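You operate a simulated robot arm through the tools that you are given. There is no shell and no other tool.

You are at the controls of a simulated robot arm. One attempt, no reset.

Task
Test the stop button on the oil unit.
Fine: start it, strike the stop, try the green button, twist the stop free, blue reset; nothing runs at the end.

It is judged by the outcome, as a careful person would: the job done as asked, and still so three seconds after it is handed in. It fails if anything else is knocked over, pushed out of place, dropped, spilled or broken.

Robot
A 7-joint arm with a two-finger parallel gripper on a trunk, on a base that drives. Base frame: it is fixed to the floor where the robot stands at the start and does not move with it; the origin is under the middle of the robot, x ahead of it, y to its left, z up. Readings come in mm, rad, newtons and seconds.
With the tool pointing down near the work surface it reaches from about 300 to 820 mm from the robot's upright axis, wherever it stands. Its first joint turns from -0.297 to 2.199 rad. Payload 1.57 kg.
Tool frame: the origin (TCP) lies between the finger pads and is the grasp point; the fingertips stand 30 mm ahead of it; z points along the fingers, y is the line along which they close. The gripper opens to 80 mm. The fingers are 17 mm wide and 12 mm thick; the gripper's body (40 by 82 mm) begins 80 mm behind the TCP.
Orientation is that of the tool frame in the base frame, as a unit quaternion [w, x, y, z]. With the fingers straight down and closing along the base's y, the tool's x points along the base's -x, its y along +y and its z along -z.

Tools
- The arm moves only by the tool jog_arm. Its argument "rows" is a list of rows, each an object of numbers (a shift or turn left out is 0, a gripper value left out holds the last): "wx", "wy", "wz": the turn, a rotation vector about the base's x, y, z in rad; "x", "y", "z": the shift along the base's x, y, z in mm; "hand": the closure, from 0 (fully open) to 1 (shut). In form: [{"wx": .., "wy": .., "wz": .., "x": .., "y": .., "z": .., "hand": ..}, ...]. A call has 1 to 20 rows; each row shifts and turns the commanded pose from where the row before left it. Each row takes 0.2 s and may step no farther than 50 mm and 0.15 rad from the row before; otherwise, or with a gripper value out of range, the whole call is refused. A pose out of reach is approached as far as the arm can. The call stops where the force on the tool passes 90 N (or 10 N more than at its start, if that is more) or the arm is blocked; 0.2 s more then pass. The fingers move at their own pace (about 45 mm/s each) and stop on an object; they squeeze with about 41 N. The grip force told is the motor's: it shows also when the fingers shut on nothing. Time passes only in rows, and 0.2 s behind the last, so rows that do not move let the fingers close. The reply holds the time, the measured pose of the TCP, the force on the tool along the base axes, the opening and the grip force, in the units named above and with some noise, with the torque about the TCP (base axes, N m) and any sound that the robot's microphone picked up.
- Cameras (640 x 400 px; columns grow to the right, rows downward): "scene" is now at [25.9, -219.5, 1400.6]; the picture's right is [0.16, -0.99, 0.00], its down [0.03, 0.01, -1.00] and it looks along [0.99, 0.16, 0.03] (base axes); focal length 284 px, centre (320, 200). "wrist" rides on the gripper at [72, -7, -122] in the tool frame; the picture's right is [0.09, 1.00, 0.00], its down [-0.84, 0.08, -0.54] and it looks along [-0.54, 0.05, 0.84] (tool axes); focal length 238 px, centre (320, 200). There is no depth. A picture from a camera that has moved, and an enlarged one, comes with that camera's place and axes in the base frame and with its lens. The place of the scene camera against the robot may be out by one fixed shift of up to 25 mm in any direction.
- snapshot(camera): a new picture of that camera. It takes no simulated time.
- raise_lower(by): slides the trunk up (or, below 0, down) by that many mm; the arm and the scene camera ride with it, the base frame stays. It gives what a move gives, with no picture.
- steer(legs): drives the robot by 1 to 6 legs, each [ahead, left, turn to the left] in mm, mm and rad, along the robot's own axes; the way and the turn of a leg run together, so that a leg with both is an arc; at most 1500 mm and 3.142 rad a leg. The arm and the cameras ride along, it lands a little off, and it stops where it bumps. It gives what a move gives.
- turn_head(pan, tilt): turns the head with the scene camera to pan (to the left, within 1.902 rad either way) and tilt (down, from -0.506 to 1.204), counted from straight ahead of the robot. It gives what a move gives.
- enlarge(camera, box): a new picture of the part [left, top, right, bottom] of that camera's present view, enlarged. It takes no simulated time.
- close_job(): hands the job in; it is judged then, once.

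Places have to be worked out from the pictures, the camera data and where the tool is seen. Open the gripper and draw the arm clear of the work before you hand the job in, unless the task says otherwise.

The tools are called after "Call:" as name(argument=value, ...) on one line, values as JSON. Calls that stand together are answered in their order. jog_arm: Moves the arm, as the interface text tells. Its arguments: {"type":"object","properties":{"rows":{"type":"array","items":{"type":"object","properties":{"wx":{"type":"number"},"wy":{"type":"number"},"wz":{"type":"number"},"x":{"type":"number"},"y":{"type":"number"},"z":{"type":"number"},"hand":{"type":"number"}}}}},"required":["rows"]} The other tools are called the same way: raise_lower (by) slides the trunk up or down; steer (legs) drives the base; turn_head (pan, tilt) turns the head that bears the scene camera; snapshot (camera) takes a picture; enlarge (camera, box) takes an enlarged picture of a part of a camera's view; close_job () hands the job in.

At the start:

```text
time: 0.0
position: [516.6, -26.1, 1489.1]
orientation: [0.001, -0.001, 1.0, 0.001]
force: [0.4, 0.3, -0.8]
torque: [0.01, -0.01, 0.01]
gripper_width: 80.3
gripper_force: 0.1
trunk travel left (down, up): [-725.0, 65.0]
robot x, y, heading: [-1.4, 1.6, -0.001]
head pan, tilt: [0.159, -0.033]
```

scene: 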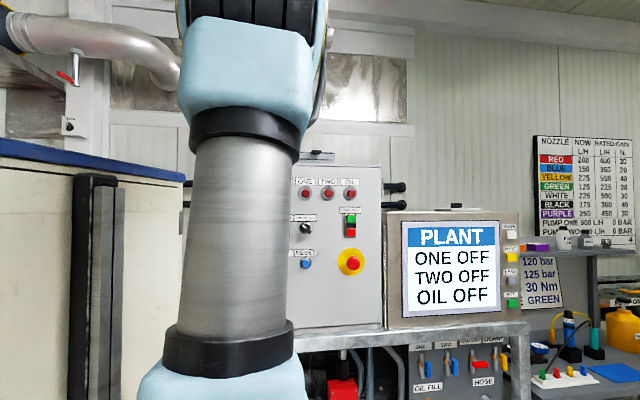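
wrist: 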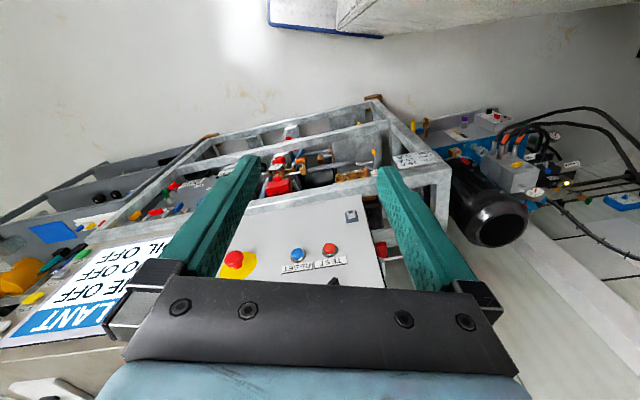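

The arm hides part of the panel. I'll enlarge the scene view around the panel to read its controls first.

Call:
enlarge(camera="scene", box=[280, 150, 400, 330])

Call:
enlarge(camera="scene", box=[380, 190, 640, 400])

Call:
enlarge(camera="wrist", box=[200, 130, 440, 300])

```text
2.22 times, centred on (340, 240) of scene
camera zoom: at [25.9, -219.5, 1400.6], right [0.16, -0.99, 0.0], down [0.03, 0.01, -1.0], along [0.99, 0.16, 0.03], focal length 632 px, centre (276, 111)
```

zoom: 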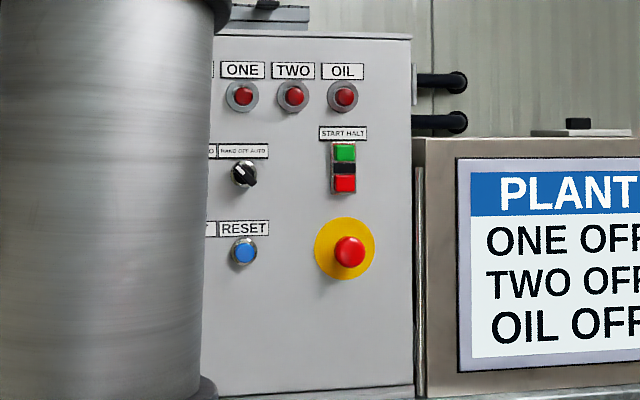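

```text
1.90 times, centred on (510, 295) of scene
camera zoom: at [25.9, -219.5, 1400.6], right [0.16, -0.99, 0.0], down [0.03, 0.01, -1.0], along [0.99, 0.16, 0.03], focal length 542 px, centre (-42, 19)
```

zoom: 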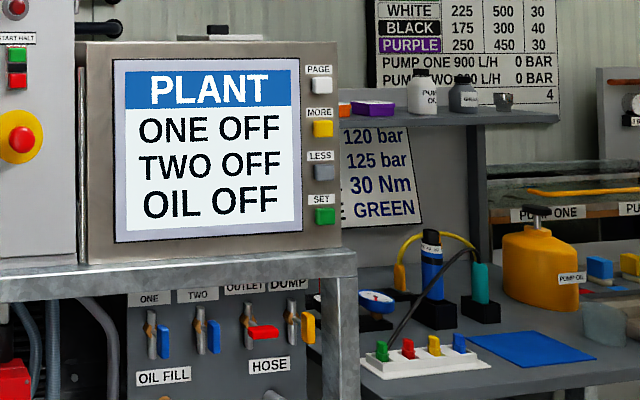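

```text
2.35 times, centred on (320, 215) of wrist
camera zoom: at [444.3, -32.6, 1612.3], right [-0.09, 1.0, 0.0], down [0.84, 0.08, 0.54], along [0.54, 0.05, -0.84], focal length 561 px, centre (320, 165)
```

zoom: 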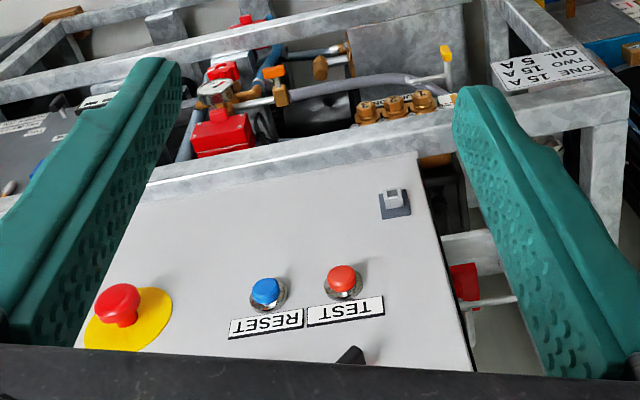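

The panel has lamps ONE/TWO/OIL, a START/HALT pair, a selector, a blue RESET and a mushroom stop. I'll look around for anything else that affects the oil unit.

Call:
turn_head(pan=-0.4, tilt=0.35)

Call:
snapshot(camera="scene")

Call:
turn_head(pan=0.9, tilt=0.35)

Call:
snapshot(camera="scene")

Call:
turn_head(pan=0.25, tilt=0.5)

Call:
snapshot(camera="scene")

```text
time: 1.0
position: [515.9, -25.9, 1490.2]
orientation: [0.001, 0.0, 1.0, 0.001]
force: [-0.3, 0.7, -0.2]
torque: [-0.01, -0.03, -0.01]
gripper_width: 80.1
gripper_force: 0.1
trunk travel left (down, up): [-725.0, 65.0]
robot x, y, heading: [5.0, 1.5, 0.005]
head pan, tilt: [-0.4, 0.351]
```

```text
taken
camera scene: at [23.7, -269.7, 1365.2], right [-0.39, -0.92, 0.0], down [-0.32, 0.13, -0.94], along [0.87, -0.36, -0.34], focal length 284 px, centre (320, 200)
```

scene: 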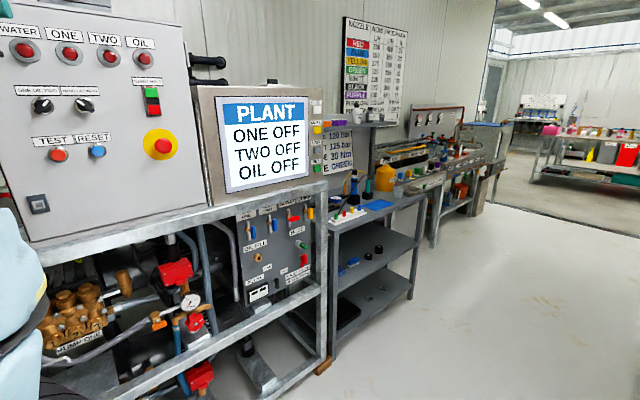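

```text
time: 2.4
position: [516.2, -24.5, 1490.4]
orientation: [0.001, -0.001, 1.0, 0.0]
force: [0.5, 0.2, -0.6]
torque: [0.0, -0.01, 0.0]
gripper_width: 80.1
gripper_force: 0.1
trunk travel left (down, up): [-725.0, 65.0]
robot x, y, heading: [-1.2, -1.7, -0.001]
head pan, tilt: [0.901, 0.351]
```

```text
taken
camera scene: at [-4.2, -160.6, 1365.2], right [0.78, -0.62, 0.0], down [-0.21, -0.27, -0.94], along [0.58, 0.74, -0.34], focal length 284 px, centre (320, 200)
```

scene: 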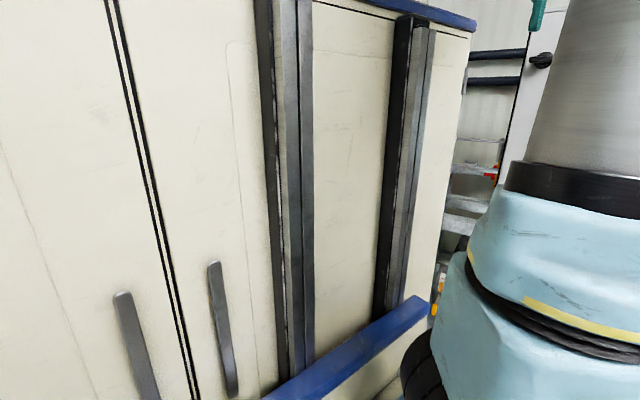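

```text
time: 3.5
position: [515.8, -26.9, 1489.6]
orientation: [0.002, 0.0, 1.0, 0.001]
force: [-0.1, -0.5, -0.1]
torque: [0.0, -0.04, -0.02]
gripper_width: 79.9
gripper_force: 0.1
trunk travel left (down, up): [-725.0, 65.0]
robot x, y, heading: [0.7, -1.9, -0.004]
head pan, tilt: [0.25, 0.499]
```

```text
taken
camera scene: at [26.1, -211.0, 1351.5], right [0.25, -0.97, 0.0], down [-0.46, -0.12, -0.88], along [0.85, 0.22, -0.48], focal length 284 px, centre (320, 200)
```

scene: 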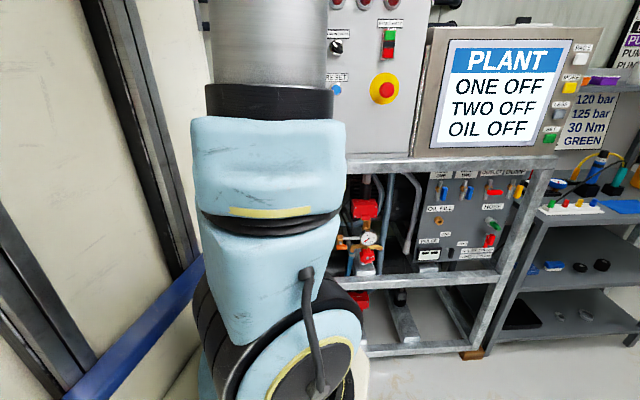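

With pan about -0.3 the whole panel shows past the arm. I'll zoom on the panel from there.

Call:
turn_head(pan=-0.25, tilt=0.15)

Call:
snapshot(camera="scene")

Call:
enlarge(camera="scene", box=[0, 60, 260, 260])

Call:
enlarge(camera="scene", box=[220, 200, 400, 390])

Call:
enlarge(camera="scene", box=[360, 50, 600, 250])

```text
time: 4.4
position: [516.3, -26.2, 1489.7]
orientation: [0.001, 0.0, 1.0, 0.001]
force: [1.0, 0.5, -0.4]
torque: [0.01, 0.0, 0.01]
gripper_width: 80.0
gripper_force: 0.1
trunk travel left (down, up): [-725.0, 65.0]
robot x, y, heading: [-3.2, -1.6, 0.004]
head pan, tilt: [-0.25, 0.15]
```

```text
taken
camera scene: at [27.8, -256.4, 1383.8], right [-0.25, -0.97, 0.0], down [-0.15, 0.04, -0.99], along [0.96, -0.24, -0.15], focal length 284 px, centre (320, 200)
```

scene: 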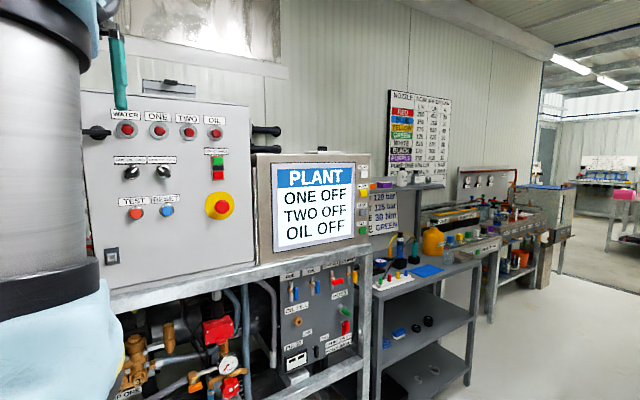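

```text
2.00 times, centred on (130, 160) of scene
camera zoom: at [27.8, -256.4, 1383.8], right [-0.25, -0.97, 0.0], down [-0.15, 0.04, -0.99], along [0.96, -0.24, -0.15], focal length 569 px, centre (700, 280)
```

zoom: 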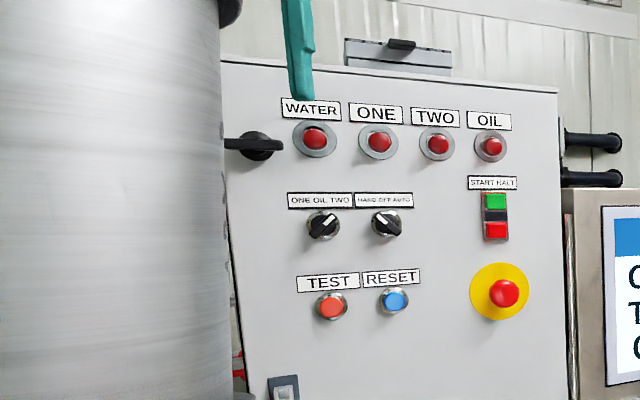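

```text
2.11 times, centred on (310, 295) of scene
camera zoom: at [27.8, -256.4, 1383.8], right [-0.25, -0.97, 0.0], down [-0.15, 0.04, -0.99], along [0.96, -0.24, -0.15], focal length 598 px, centre (341, 0)
```

zoom: 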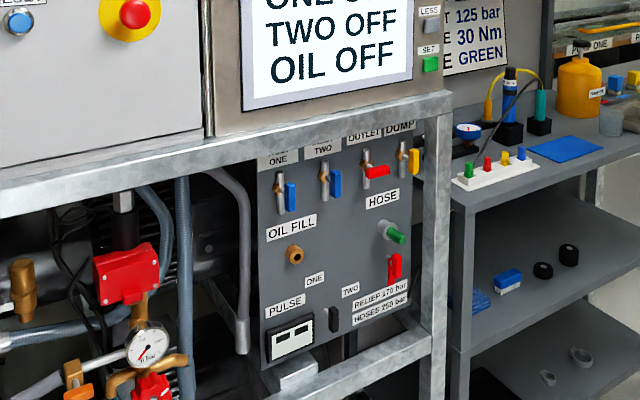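

```text
2.00 times, centred on (480, 150) of scene
camera zoom: at [27.8, -256.4, 1383.8], right [-0.25, -0.97, 0.0], down [-0.15, 0.04, -0.99], along [0.96, -0.24, -0.15], focal length 569 px, centre (0, 300)
```

zoom: 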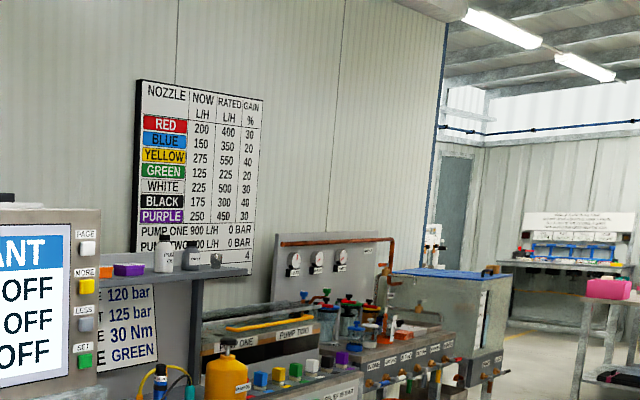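

I'll zoom hard on the selectors to see where they point.

Call:
enlarge(camera="scene", box=[105, 145, 185, 195])

Call:
enlarge(camera="scene", box=[75, 100, 155, 150])

Call:
enlarge(camera="scene", box=[180, 110, 260, 230])

```text
8.00 times, centred on (145, 170) of scene
camera zoom: at [27.8, -256.4, 1383.8], right [-0.25, -0.97, 0.0], down [-0.15, 0.04, -0.99], along [0.96, -0.24, -0.15], focal length 2274 px, centre (1720, 440)
```

zoom: 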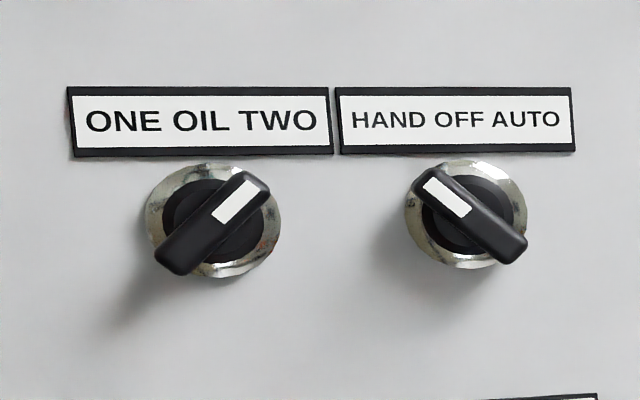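

```text
8.00 times, centred on (115, 125) of scene
camera zoom: at [27.8, -256.4, 1383.8], right [-0.25, -0.97, 0.0], down [-0.15, 0.04, -0.99], along [0.96, -0.24, -0.15], focal length 2274 px, centre (1960, 800)
```

zoom: 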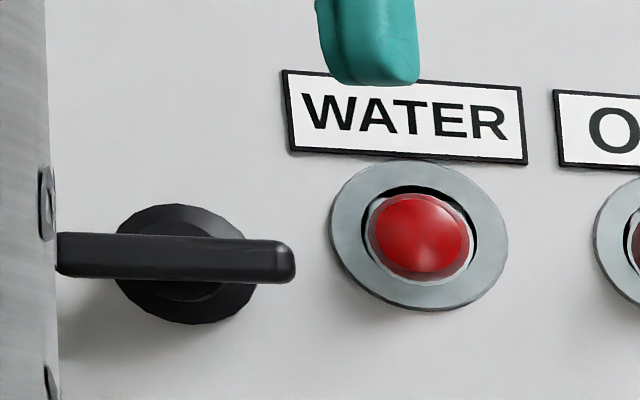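

```text
3.33 times, centred on (220, 170) of scene
camera zoom: at [27.8, -256.4, 1383.8], right [-0.25, -0.97, 0.0], down [-0.15, 0.04, -0.99], along [0.96, -0.24, -0.15], focal length 948 px, centre (653, 300)
```

zoom: 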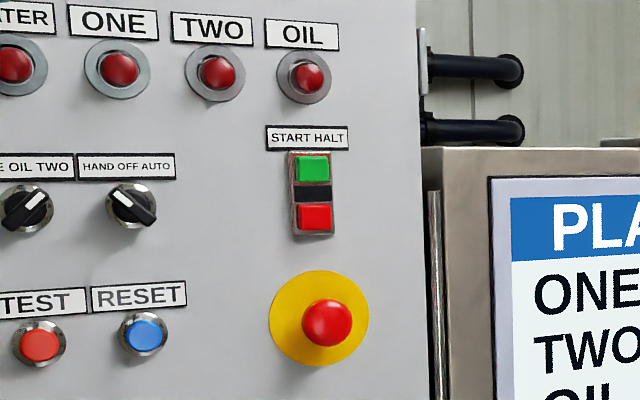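

The left selector points to TWO and the right one to HAND, so the ONE/OIL/TWO selector will probably have to be set to OIL first. From two views I put the stop near (825,-174,1262) and RESET near (836,-47,1236). I'll drive 150 mm to the right so the arm's limited first joint covers the panel comfortably.

Call:
steer(legs=[[0, -150, 0]])

Call:
turn_head(pan=0.15, tilt=0.1)

Call:
snapshot(camera="scene")

```text
time: 5.8
position: [515.4, -174.9, 1491.0]
orientation: [0.001, -0.002, 1.0, 0.001]
force: [0.1, 0.7, -0.7]
torque: [-0.01, -0.01, -0.02]
gripper_width: 80.0
gripper_force: 0.1
trunk travel left (down, up): [-725.0, 65.0]
robot x, y, heading: [4.3, -152.1, 0.004]
head pan, tilt: [-0.25, 0.15]
```

```text
time: 6.6
position: [515.8, -174.4, 1490.9]
orientation: [0.001, -0.002, 1.0, 0.001]
force: [0.2, 0.2, 0.6]
torque: [0.01, 0.01, 0.02]
gripper_width: 80.1
gripper_force: 0.1
trunk travel left (down, up): [-725.0, 65.0]
robot x, y, heading: [1.0, -152.8, 0.006]
head pan, tilt: [0.15, 0.099]
```

```text
taken
camera scene: at [29.7, -370.4, 1388.6], right [0.15, -0.99, 0.0], down [-0.1, -0.01, -0.99], along [0.98, 0.15, -0.1], focal length 284 px, centre (320, 200)
```

scene: 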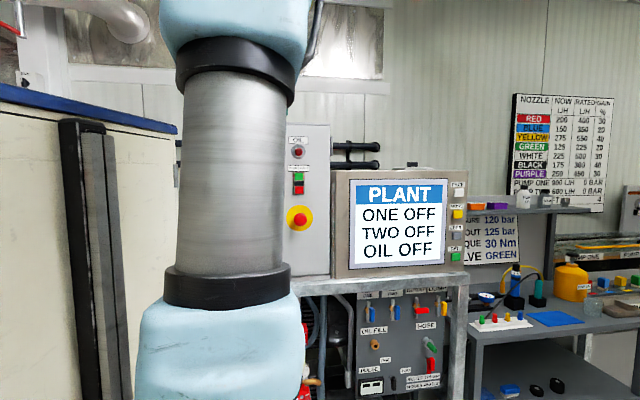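

The base moved cleanly. Now I'll swing the tool to point at the panel (about the base y by -90°) while staying well clear of it.

Call:
jog_arm(rows=[{"wy": -0.1428, "x": 5, "z": -15}, {"wy": -0.1428, "x": 5, "z": -15}, {"wy": -0.1428, "x": 5, "z": -15}, {"wy": -0.1428, "x": 5, "z": -15}, {"wy": -0.1428, "x": 5, "z": -15}, {"wy": -0.1428, "x": 5, "z": -15}, {"wy": -0.1428, "x": 5, "z": -15}, {"wy": -0.1428, "x": 5, "z": -15}, {"wy": -0.1428, "x": 5, "z": -15}, {"wy": -0.1428, "x": 5, "z": -15}, {"wy": -0.1428, "x": 5, "z": -15}])

Call:
snapshot(camera="wrist")

Call:
snapshot(camera="scene")

```text
time: 9.0
position: [614.0, -157.1, 1326.4]
orientation: [0.709, -0.001, 0.706, -0.001]
force: [-0.2, -0.1, 0.8]
torque: [0.0, 0.03, 0.01]
gripper_width: 79.8
gripper_force: 0.0
out of reach, approached as far as the arm can: row 5, 6, 7
trunk travel left (down, up): [-725.0, 65.0]
robot x, y, heading: [-1.7, -151.3, -0.0]
head pan, tilt: [0.15, 0.099]
```

```text
taken
camera wrist: at [493.2, -164.4, 1254.8], right [0.0, 1.0, -0.09], down [-0.55, 0.08, 0.83], along [0.84, 0.05, 0.54], focal length 238 px, centre (320, 200)
```

wrist: 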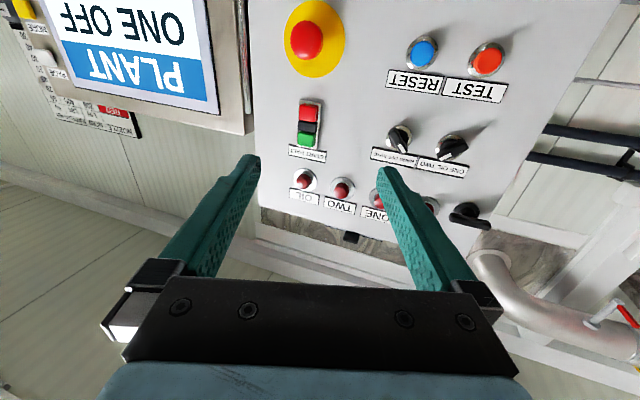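

```text
taken
camera scene: at [29.0, -370.5, 1388.6], right [0.15, -0.99, 0.0], down [-0.1, -0.01, -1.0], along [0.98, 0.15, -0.1], focal length 284 px, centre (320, 200)
```

scene: 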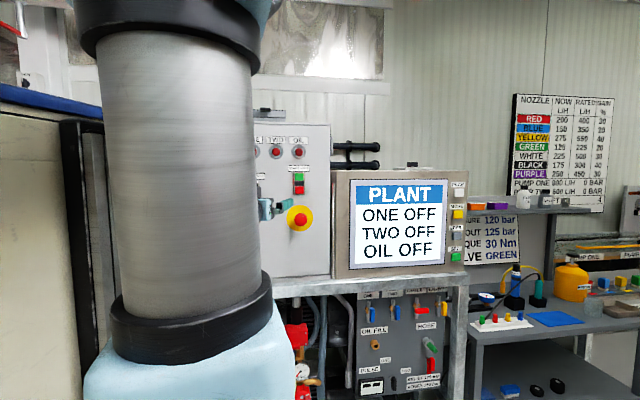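

The tool now faces the panel, and the wrist camera sees all the controls (upside down). I'll enlarge for accurate pixel positions, then take a second view for triangulation.

Call:
enlarge(camera="wrist", box=[270, 0, 530, 160])

Call:
enlarge(camera="wrist", box=[360, 110, 520, 210])

Call:
jog_arm(rows=[{"z": -25}, {"z": -25}, {"z": -25}, {"z": -25}, {"z": -25}, {"z": -25}])

Call:
snapshot(camera="wrist")

Call:
enlarge(camera="wrist", box=[270, 60, 530, 220])

```text
2.46 times, centred on (400, 80) of wrist
camera zoom: at [493.2, -164.4, 1254.8], right [0.0, 1.0, -0.09], down [-0.55, 0.08, 0.83], along [0.84, 0.05, 0.54], focal length 587 px, centre (123, 495)
```

zoom: 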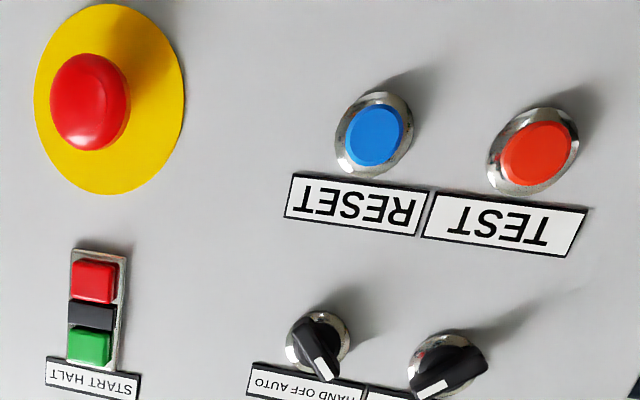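

```text
4.00 times, centred on (440, 160) of wrist
camera zoom: at [493.2, -164.4, 1254.8], right [0.0, 1.0, -0.09], down [-0.55, 0.08, 0.83], along [0.84, 0.05, 0.54], focal length 953 px, centre (-160, 360)
```

zoom: 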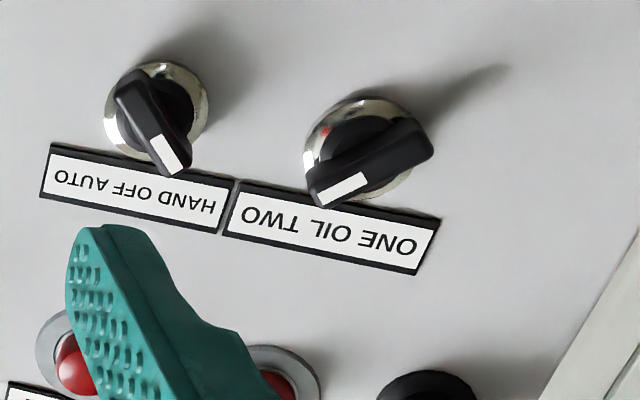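

```text
time: 10.4
position: [643.9, -140.9, 1186.2]
orientation: [0.708, -0.001, 0.706, -0.001]
force: [0.2, 0.1, -0.1]
torque: [-0.01, 0.02, -0.01]
gripper_width: 79.7
gripper_force: 0.0
out of reach, approached as far as the arm can: row 2, 3, 4, 5, 6
trunk travel left (down, up): [-725.0, 65.0]
robot x, y, heading: [0.0, -148.6, 0.003]
head pan, tilt: [0.15, 0.099]
```

```text
taken
camera wrist: at [522.3, -148.0, 1115.1], right [0.0, 1.0, -0.09], down [-0.54, 0.08, 0.84], along [0.84, 0.05, 0.54], focal length 238 px, centre (320, 200)
```

wrist: 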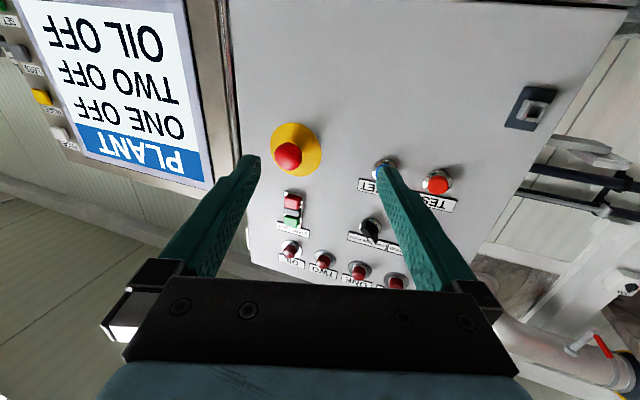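

```text
2.46 times, centred on (400, 140) of wrist
camera zoom: at [522.3, -148.0, 1115.1], right [0.0, 1.0, -0.09], down [-0.54, 0.08, 0.84], along [0.84, 0.05, 0.54], focal length 587 px, centre (123, 348)
```

zoom: 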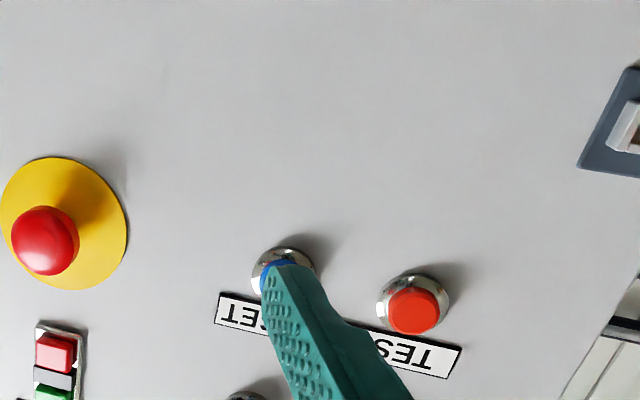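

Triangulating both wrist views: stop plate centre ≈ (865,-173,1248), its red head ≈ (843,-181,1251), TEST cap ≈ (793,19,1252). So the panel is yawed about 0.33 rad, its left side nearer to me. I'll move the base right and turn it left to face the panel squarely.

Call:
steer(legs=[[-40, -210, 0], [0, 0, 0.33]])

Call:
snapshot(camera="wrist")

Call:
snapshot(camera="scene")

```text
time: 13.3
position: [548.2, -161.6, 1186.0]
orientation: [0.701, -0.097, 0.7, 0.095]
force: [0.3, 0.8, 0.2]
torque: [-0.05, 0.01, -0.02]
gripper_width: 79.8
gripper_force: 0.1
trunk travel left (down, up): [-725.0, 65.0]
robot x, y, heading: [-69.8, -342.4, 0.273]
head pan, tilt: [0.15, 0.099]
stopped in leg 2: the robot was blocked; the commanded pose is now the measured one
```

```text
taken
camera wrist: at [433.8, -200.8, 1115.1], right [-0.27, 0.96, -0.1], down [-0.54, -0.07, 0.84], along [0.79, 0.28, 0.54], focal length 238 px, centre (320, 200)
```

wrist: 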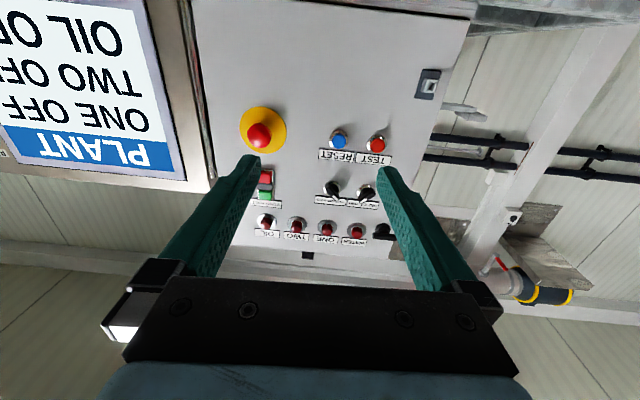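

```text
taken
camera scene: at [18.7, -552.1, 1388.6], right [0.41, -0.91, 0.0], down [-0.09, -0.04, -1.0], along [0.91, 0.41, -0.1], focal length 284 px, centre (320, 200)
```

scene: 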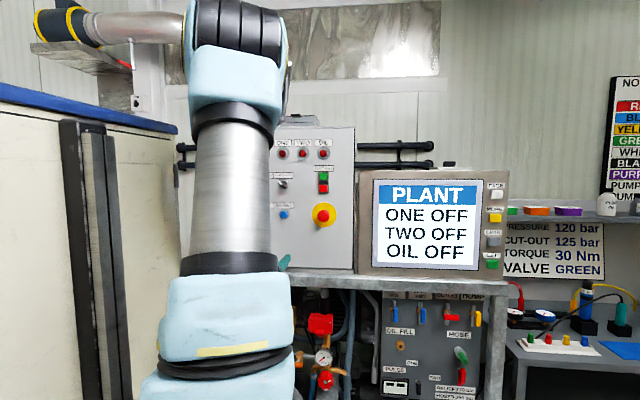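

The base bumped something near the end of the turn (heading now 0.27, which is enough). I'll look left and right-down to check what it touched before moving on.

Call:
turn_head(pan=1.5, tilt=0.8)

Call:
snapshot(camera="scene")

Call:
turn_head(pan=-1.6, tilt=0.8)

Call:
snapshot(camera="scene")

Call:
turn_head(pan=-0.1, tilt=0.9)

Call:
snapshot(camera="scene")

```text
time: 14.8
position: [549.1, -161.8, 1185.6]
orientation: [0.701, -0.097, 0.7, 0.096]
force: [-0.4, 0.9, -0.4]
torque: [-0.02, -0.03, 0.0]
gripper_width: 80.3
gripper_force: 0.1
trunk travel left (down, up): [-725.0, 65.0]
robot x, y, heading: [-68.8, -343.1, 0.276]
head pan, tilt: [1.499, 0.799]
```

```text
taken
camera scene: at [-81.4, -511.0, 1325.6], right [0.98, 0.2, 0.0], down [0.14, -0.7, -0.7], along [-0.14, 0.68, -0.72], focal length 284 px, centre (320, 200)
```

scene: 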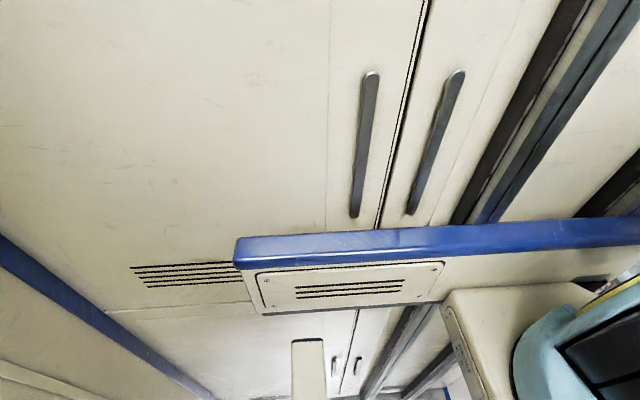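

```text
time: 17.4
position: [549.2, -161.0, 1186.9]
orientation: [0.701, -0.096, 0.7, 0.095]
force: [-0.5, 0.8, -0.3]
torque: [0.01, 0.03, 0.02]
gripper_width: 80.0
gripper_force: 0.1
trunk travel left (down, up): [-725.0, 65.0]
robot x, y, heading: [-68.3, -345.3, 0.274]
head pan, tilt: [-1.6, 0.799]
```

```text
taken
camera scene: at [-45.5, -668.3, 1325.6], right [-0.97, -0.24, 0.0], down [-0.17, 0.7, -0.7], along [0.17, -0.68, -0.72], focal length 284 px, centre (320, 200)
```

scene: 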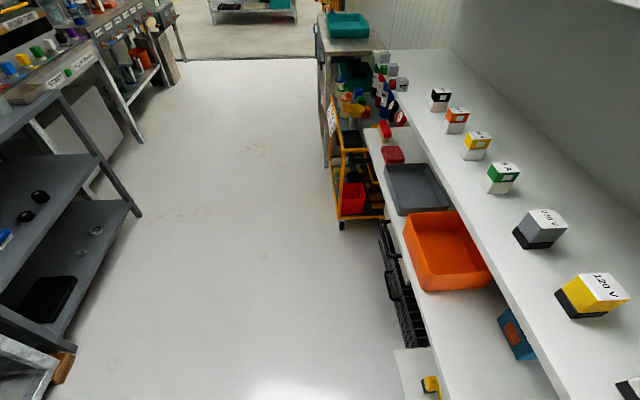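

```text
time: 19.0
position: [549.1, -160.8, 1186.4]
orientation: [0.701, -0.096, 0.7, 0.094]
force: [-0.7, 0.0, -0.4]
torque: [-0.03, 0.0, 0.04]
gripper_width: 80.0
gripper_force: 0.2
trunk travel left (down, up): [-725.0, 65.0]
robot x, y, heading: [-70.7, -341.0, 0.273]
head pan, tilt: [-0.099, 0.901]
```

```text
taken
camera scene: at [9.2, -576.9, 1317.6], right [0.17, -0.98, 0.0], down [-0.77, -0.14, -0.62], along [0.61, 0.11, -0.78], focal length 284 px, centre (320, 200)
```

scene: 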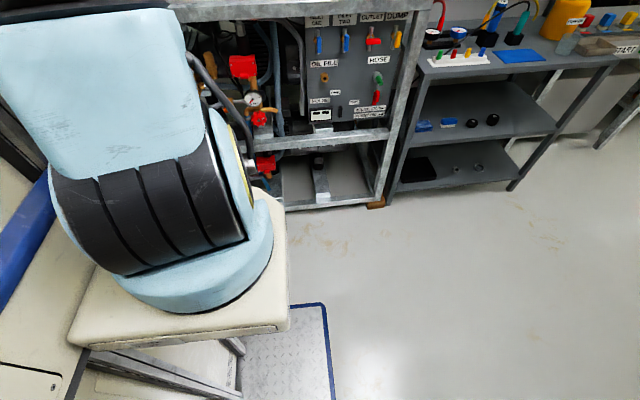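

The right view shows a white shelf with boxes behind the robot's right-rear; that corner may be what was touched. I'll look farther back to check.

Call:
turn_head(pan=-1.9, tilt=1.1)

Call:
snapshot(camera="scene")

Call:
turn_head(pan=-1.9, tilt=0.5)

Call:
snapshot(camera="scene")

Call:
turn_head(pan=1.9, tilt=0.3)

Call:
snapshot(camera="scene")

```text
time: 20.8
position: [548.2, -160.4, 1187.2]
orientation: [0.701, -0.097, 0.7, 0.095]
force: [0.7, -0.6, 0.1]
torque: [0.0, 0.02, 0.02]
gripper_width: 79.9
gripper_force: 0.1
trunk travel left (down, up): [-725.0, 65.0]
robot x, y, heading: [-67.9, -348.8, 0.277]
head pan, tilt: [-1.901, 1.1]
```

```text
taken
camera scene: at [-68.5, -653.1, 1303.8], right [-1.0, 0.05, 0.0], down [0.05, 0.89, -0.45], along [-0.02, -0.45, -0.89], focal length 284 px, centre (320, 200)
```

scene: 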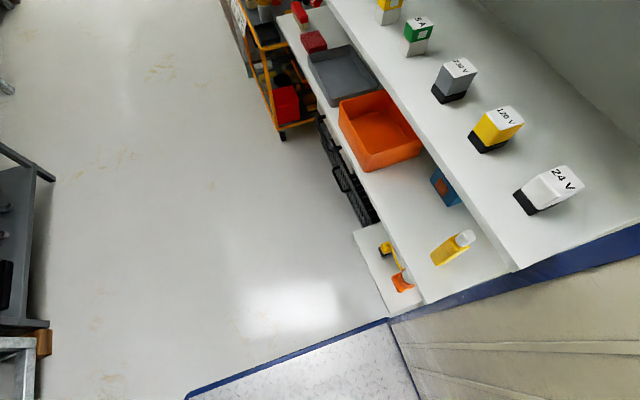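

```text
time: 21.8
position: [548.0, -160.4, 1187.1]
orientation: [0.701, -0.097, 0.7, 0.095]
force: [-0.2, 0.5, -0.4]
torque: [0.02, 0.0, 0.01]
gripper_width: 79.9
gripper_force: 0.0
trunk travel left (down, up): [-725.0, 65.0]
robot x, y, heading: [-72.2, -340.1, 0.281]
head pan, tilt: [-1.901, 0.499]
```

```text
taken
camera scene: at [-70.0, -680.9, 1351.4], right [-1.0, 0.05, 0.0], down [0.03, 0.48, -0.88], along [-0.05, -0.88, -0.48], focal length 284 px, centre (320, 200)
```

scene: 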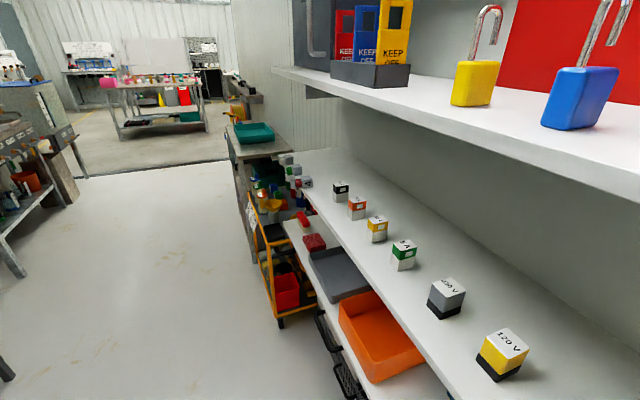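

```text
time: 25.0
position: [548.1, -161.7, 1186.7]
orientation: [0.701, -0.098, 0.7, 0.095]
force: [0.3, 0.5, -0.9]
torque: [0.0, -0.02, -0.03]
gripper_width: 80.1
gripper_force: 0.0
trunk travel left (down, up): [-725.0, 65.0]
robot x, y, heading: [-68.4, -343.8, 0.28]
head pan, tilt: [1.901, 0.3]
```

```text
taken
camera scene: at [-118.1, -513.2, 1369.9], right [0.82, 0.57, 0.0], down [0.17, -0.24, -0.96], along [-0.54, 0.79, -0.3], focal length 284 px, centre (320, 200)
```

scene: 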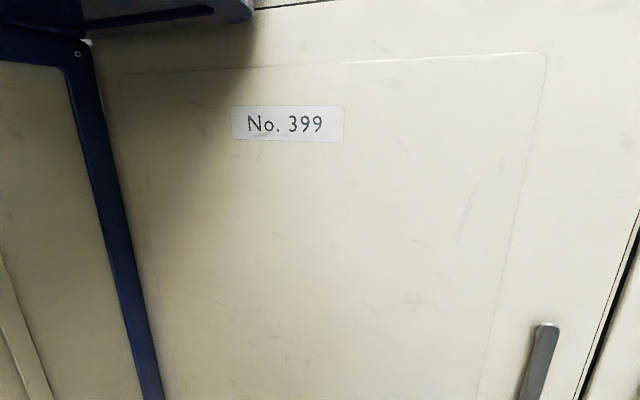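

The boxes on the shelf behind all stand upright; the robot's rear body just met the shelf edge. I'll drive forward 60 mm to clear it and look again at the panel.

Call:
steer(legs=[[60, 0, 0]])

Call:
turn_head(pan=0.05, tilt=0.15)

Call:
snapshot(camera="scene")

Call:
snapshot(camera="wrist")

Call:
enlarge(camera="wrist", box=[210, 60, 450, 210])

```text
time: 25.9
position: [606.6, -143.7, 1187.2]
orientation: [0.701, -0.096, 0.7, 0.093]
force: [0.8, -0.4, 0.1]
torque: [-0.01, 0.01, -0.05]
gripper_width: 80.1
gripper_force: 0.1
trunk travel left (down, up): [-725.0, 65.0]
robot x, y, heading: [-12.2, -326.8, 0.273]
head pan, tilt: [1.901, 0.3]
```

```text
time: 27.8
position: [606.3, -144.2, 1187.2]
orientation: [0.701, -0.097, 0.7, 0.094]
force: [-0.2, 0.4, 0.0]
torque: [0.0, -0.01, -0.04]
gripper_width: 80.1
gripper_force: 0.0
trunk travel left (down, up): [-725.0, 65.0]
robot x, y, heading: [-12.0, -323.9, 0.276]
head pan, tilt: [0.051, 0.15]
```

```text
taken
camera scene: at [80.1, -542.5, 1383.9], right [0.32, -0.95, 0.0], down [-0.14, -0.05, -0.99], along [0.94, 0.32, -0.15], focal length 284 px, centre (320, 200)
```

scene: 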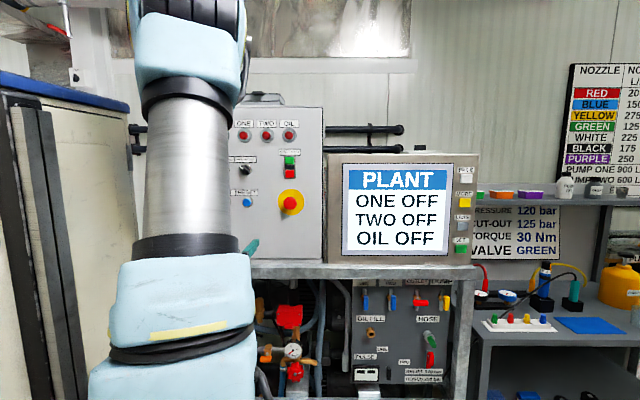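

```text
taken
camera wrist: at [491.5, -183.3, 1115.1], right [-0.27, 0.96, -0.1], down [-0.54, -0.07, 0.84], along [0.8, 0.28, 0.54], focal length 238 px, centre (320, 200)
```

wrist: 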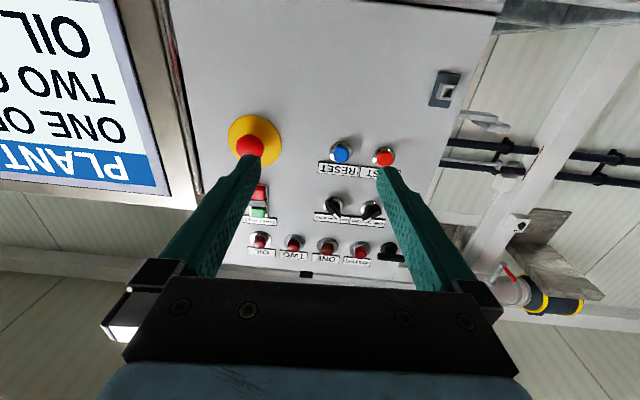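

```text
2.67 times, centred on (330, 135) of wrist
camera zoom: at [491.5, -183.3, 1115.1], right [-0.27, 0.96, -0.1], down [-0.54, -0.07, 0.84], along [0.8, 0.28, 0.54], focal length 636 px, centre (293, 373)
```

zoom: 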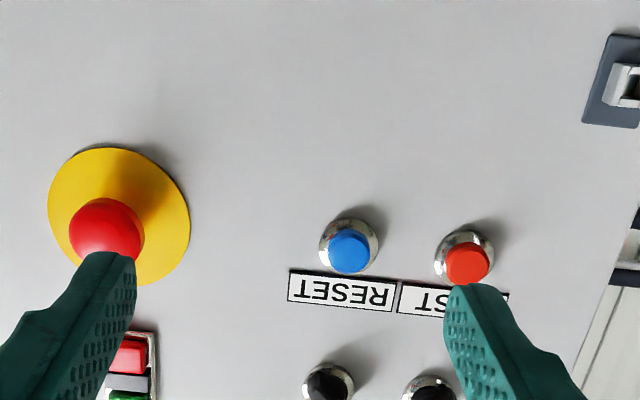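

Now I'll raise the tool 130 mm at the same orientation for a second clean view of all controls.

Call:
jog_arm(rows=[{"z": 26, "x": -2}, {"z": 26, "x": -2}, {"z": 26, "x": -2}, {"z": 26, "x": -2}, {"z": 26, "x": -2}])

Call:
snapshot(camera="wrist")

Call:
enlarge(camera="wrist", box=[210, 0, 450, 150])

```text
time: 29.0
position: [599.7, -147.5, 1312.6]
orientation: [0.699, -0.095, 0.703, 0.093]
force: [1.1, -0.2, -0.3]
torque: [-0.02, 0.03, -0.01]
gripper_width: 80.0
gripper_force: 0.0
trunk travel left (down, up): [-725.0, 65.0]
robot x, y, heading: [-11.4, -321.8, 0.27]
head pan, tilt: [0.051, 0.15]
```

```text
taken
camera wrist: at [484.2, -186.7, 1242.6], right [-0.26, 0.96, -0.09], down [-0.54, -0.07, 0.84], along [0.8, 0.27, 0.54], focal length 238 px, centre (320, 200)
```

wrist: 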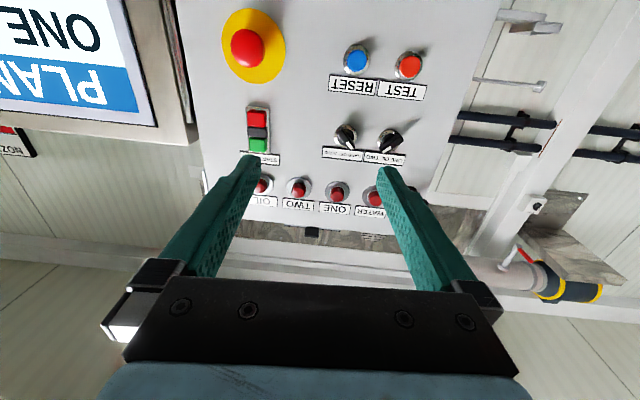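

```text
2.67 times, centred on (330, 75) of wrist
camera zoom: at [484.2, -186.7, 1242.6], right [-0.26, 0.96, -0.09], down [-0.54, -0.07, 0.84], along [0.8, 0.27, 0.54], focal length 636 px, centre (293, 533)
```

zoom: 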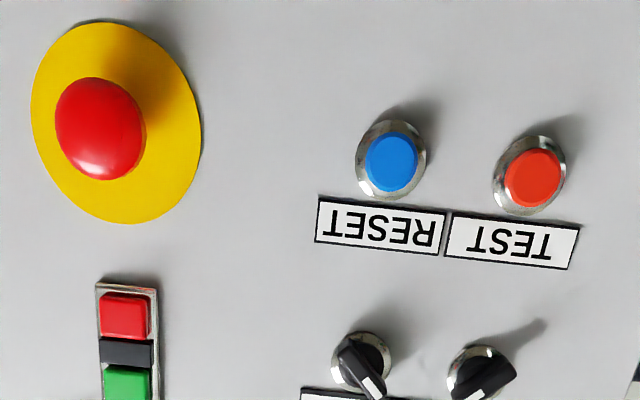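

Triangulation is consistent; panel yaw ≈ 0.32 rad. In panel terms (n into panel, t left): panel face n≈767, stop t≈-436 z≈1249, RESET t≈-300 z≈1251, START t≈-433 z≈1376, HALT z≈1339, ONE/OIL/TWO selector t≈-231 z≈1350. I'll go in front of that selector, align with the panel and roll 45° so the fingers straddle its bar.

Call:
jog_arm(rows=[{"wz": 0.05, "x": 10, "y": 16, "z": 4.6}, {"wx": 0.1242, "wy": 0.0412, "x": 10, "y": 16, "z": 4.6, "hand": 0.35}, {"wx": 0.1242, "wy": 0.0412, "x": 10, "y": 16, "z": 4.6}, {"wx": 0.1242, "wy": 0.0412, "x": 10, "y": 16, "z": 4.6}, {"wx": 0.1242, "wy": 0.0412, "x": 10, "y": 16, "z": 4.6}, {"wx": 0.1242, "wy": 0.0412, "x": 10, "y": 16, "z": 4.6}, {"wx": 0.1242, "wy": 0.0412, "x": 10, "y": 16, "z": 4.6}, {"x": 10, "y": 17, "z": 4.6}])

Call:
snapshot(camera="wrist")

Call:
enlarge(camera="wrist", box=[220, 70, 420, 195])

Call:
snapshot(camera="scene")

```text
time: 30.8
position: [675.8, -14.3, 1353.1]
orientation: [0.603, 0.163, 0.688, 0.371]
force: [-0.1, -0.6, 0.1]
torque: [0.01, 0.04, -0.01]
gripper_width: 52.0
gripper_force: 0.0
trunk travel left (down, up): [-725.0, 65.0]
robot x, y, heading: [-12.1, -320.7, 0.271]
head pan, tilt: [0.051, 0.15]
```

```text
taken
camera wrist: at [546.9, -9.8, 1298.3], right [-0.24, 0.73, 0.64], down [-0.35, -0.68, 0.65], along [0.91, -0.06, 0.42], focal length 238 px, centre (320, 200)
```

wrist: 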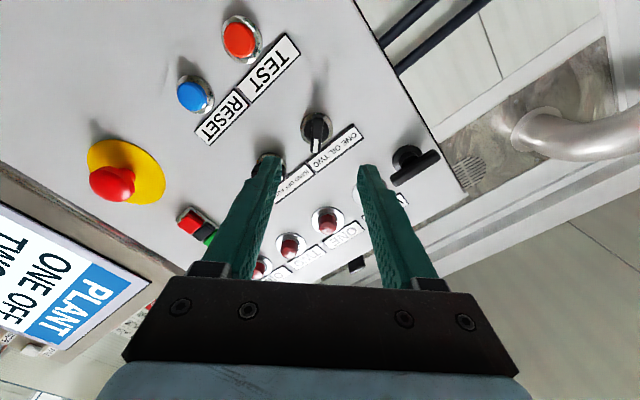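

```text
3.20 times, centred on (320, 132) of wrist
camera zoom: at [546.9, -9.8, 1298.3], right [-0.24, 0.73, 0.64], down [-0.35, -0.68, 0.65], along [0.91, -0.06, 0.42], focal length 763 px, centre (320, 416)
```

zoom: 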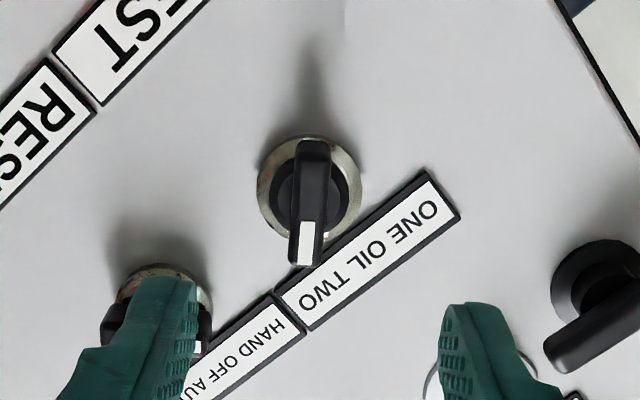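

```text
taken
camera scene: at [80.0, -542.9, 1383.9], right [0.32, -0.95, 0.0], down [-0.14, -0.05, -0.99], along [0.94, 0.32, -0.15], focal length 284 px, centre (320, 200)
```

scene: 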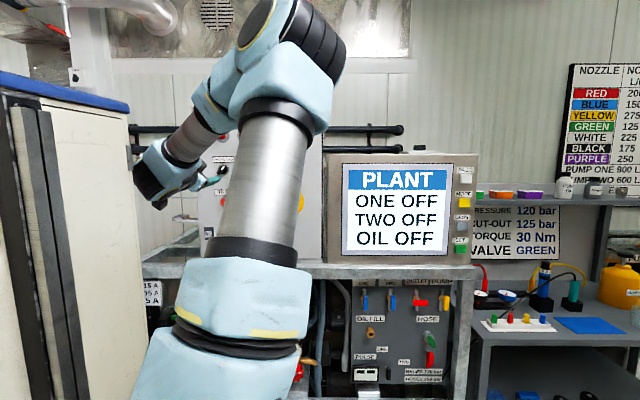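

The knob bar lies parallel to the finger faces, offset about (+2,-4) mm in tool x,y. I correct this and advance 50 mm, then check again.

Call:
jog_arm(rows=[{"x": 0.6, "y": -1.9, "z": -4.3}, {"x": 16, "y": 5.3}, {"x": 16, "y": 5.3}, {"x": 15.5, "y": 5.1}, {}])

Call:
snapshot(camera="wrist")

Call:
enlarge(camera="wrist", box=[240, 90, 400, 190])

```text
time: 32.0
position: [725.2, 0.4, 1348.7]
orientation: [0.603, 0.162, 0.688, 0.37]
force: [-1.3, 0.5, 0.5]
torque: [0.01, -0.02, -0.01]
gripper_width: 51.9
gripper_force: 0.0
trunk travel left (down, up): [-725.0, 65.0]
robot x, y, heading: [-16.5, -326.0, 0.277]
head pan, tilt: [0.051, 0.15]
```

```text
taken
camera wrist: at [594.8, 4.2, 1293.7], right [-0.24, 0.73, 0.64], down [-0.35, -0.68, 0.65], along [0.91, -0.06, 0.42], focal length 238 px, centre (320, 200)
```

wrist: 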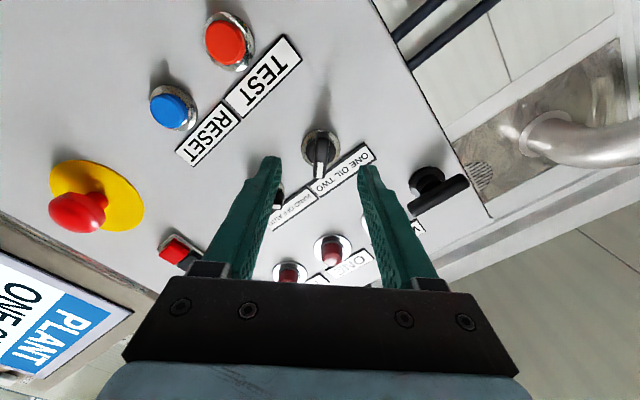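

```text
4.00 times, centred on (320, 140) of wrist
camera zoom: at [594.8, 4.2, 1293.7], right [-0.24, 0.73, 0.64], down [-0.35, -0.68, 0.65], along [0.91, -0.06, 0.42], focal length 953 px, centre (320, 440)
```

zoom: 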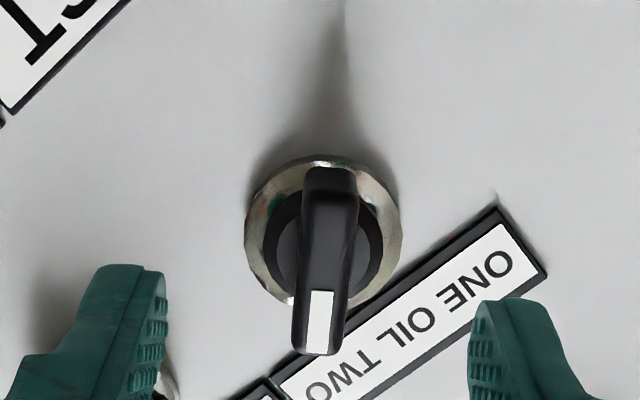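

Ring plane comes out at n≈764, the bar front at n≈748, and lateral error under 2 mm. I'll advance 37 mm with a small correction, then close on the bar.

Call:
jog_arm(rows=[{"x": 0.4, "y": -1.3, "z": 1.3}, {"x": 11.9, "y": 3.9}, {"x": 11.9, "y": 3.9}, {"x": 5.7, "y": 1.9}, {"x": 5.7, "y": 1.9}, {}])

Call:
enlarge(camera="wrist", box=[240, 110, 400, 210])

```text
time: 33.4
position: [760.9, 8.8, 1350.4]
orientation: [0.603, 0.162, 0.687, 0.371]
force: [-0.4, -0.7, -0.6]
torque: [0.01, -0.02, 0.03]
gripper_width: 52.4
gripper_force: 0.0
trunk travel left (down, up): [-725.0, 65.0]
robot x, y, heading: [-10.4, -326.9, 0.273]
head pan, tilt: [0.051, 0.15]
```

```text
4.00 times, centred on (320, 160) of wrist
camera zoom: at [631.0, 14.5, 1295.1], right [-0.24, 0.73, 0.64], down [-0.35, -0.68, 0.65], along [0.91, -0.06, 0.42], focal length 953 px, centre (320, 360)
```

zoom: 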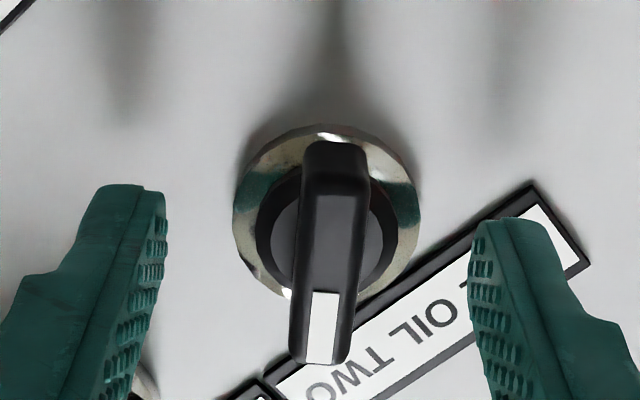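

Aligned within 1 mm; tips are ~9 mm short of the ring. I advance 4 mm more and close the fingers.

Call:
jog_arm(rows=[{"x": 3.8, "y": 1.3}, {"hand": 1.0}, {}, {}, {}])

Call:
enlarge(camera="wrist", box=[240, 110, 400, 210])

```text
time: 34.6
position: [762.9, 12.0, 1352.2]
orientation: [0.603, 0.161, 0.687, 0.371]
force: [-0.5, 3.4, 6.3]
torque: [-0.11, 0.42, 0.15]
gripper_width: 10.7
gripper_force: 27.3
trunk travel left (down, up): [-725.0, 65.0]
robot x, y, heading: [-11.3, -325.2, 0.276]
head pan, tilt: [0.051, 0.15]
```

```text
4.00 times, centred on (320, 160) of wrist
camera zoom: at [634.2, 16.5, 1295.7], right [-0.25, 0.73, 0.64], down [-0.35, -0.68, 0.65], along [0.91, -0.06, 0.42], focal length 953 px, centre (320, 360)
```

zoom: 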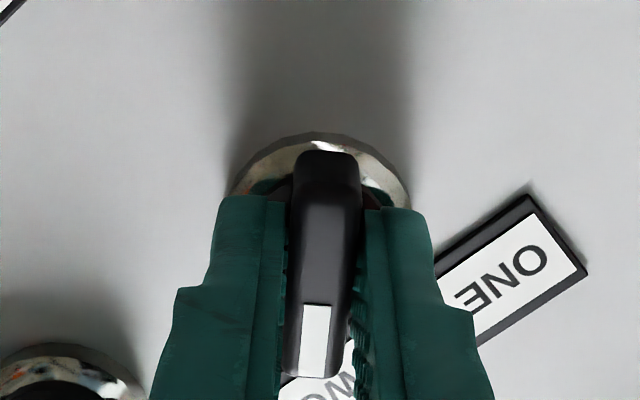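

The bar is gripped at 10.7 mm width. I rotate the tool -45° about the panel normal to bring the pointer from TWO to OIL.

Call:
jog_arm(rows=[{"wx": -0.1242, "wy": -0.0412}, {"wx": -0.1242, "wy": -0.0412}, {"wx": -0.1242, "wy": -0.0412}, {"wx": -0.1242, "wy": -0.0412}, {"wx": -0.1242, "wy": -0.0412}, {"wx": -0.1242, "wy": -0.0412}, {}])

Call:
enlarge(camera="wrist", box=[240, 110, 400, 210])

```text
time: 36.2
position: [764.6, 10.3, 1351.2]
orientation: [0.699, -0.114, 0.697, 0.111]
force: [0.1, -1.1, 4.5]
torque: [0.09, -0.26, -0.23]
gripper_width: 10.6
gripper_force: 28.0
trunk travel left (down, up): [-725.0, 65.0]
robot x, y, heading: [-8.6, -324.6, 0.271]
head pan, tilt: [0.051, 0.15]
```

```text
4.00 times, centred on (320, 160) of wrist
camera zoom: at [651.3, -35.1, 1279.1], right [-0.31, 0.94, -0.1], down [-0.54, -0.09, 0.84], along [0.78, 0.31, 0.54], focal length 953 px, centre (320, 360)
```

zoom: 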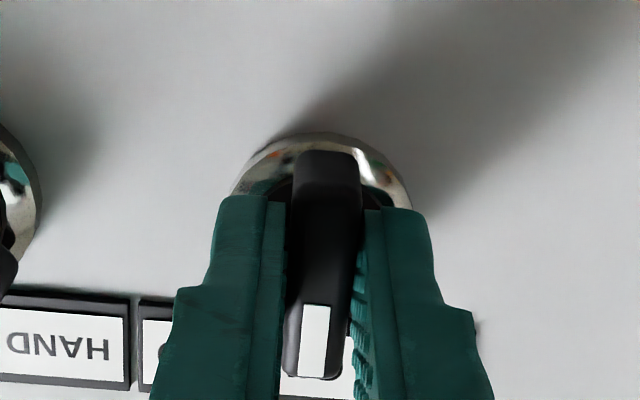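

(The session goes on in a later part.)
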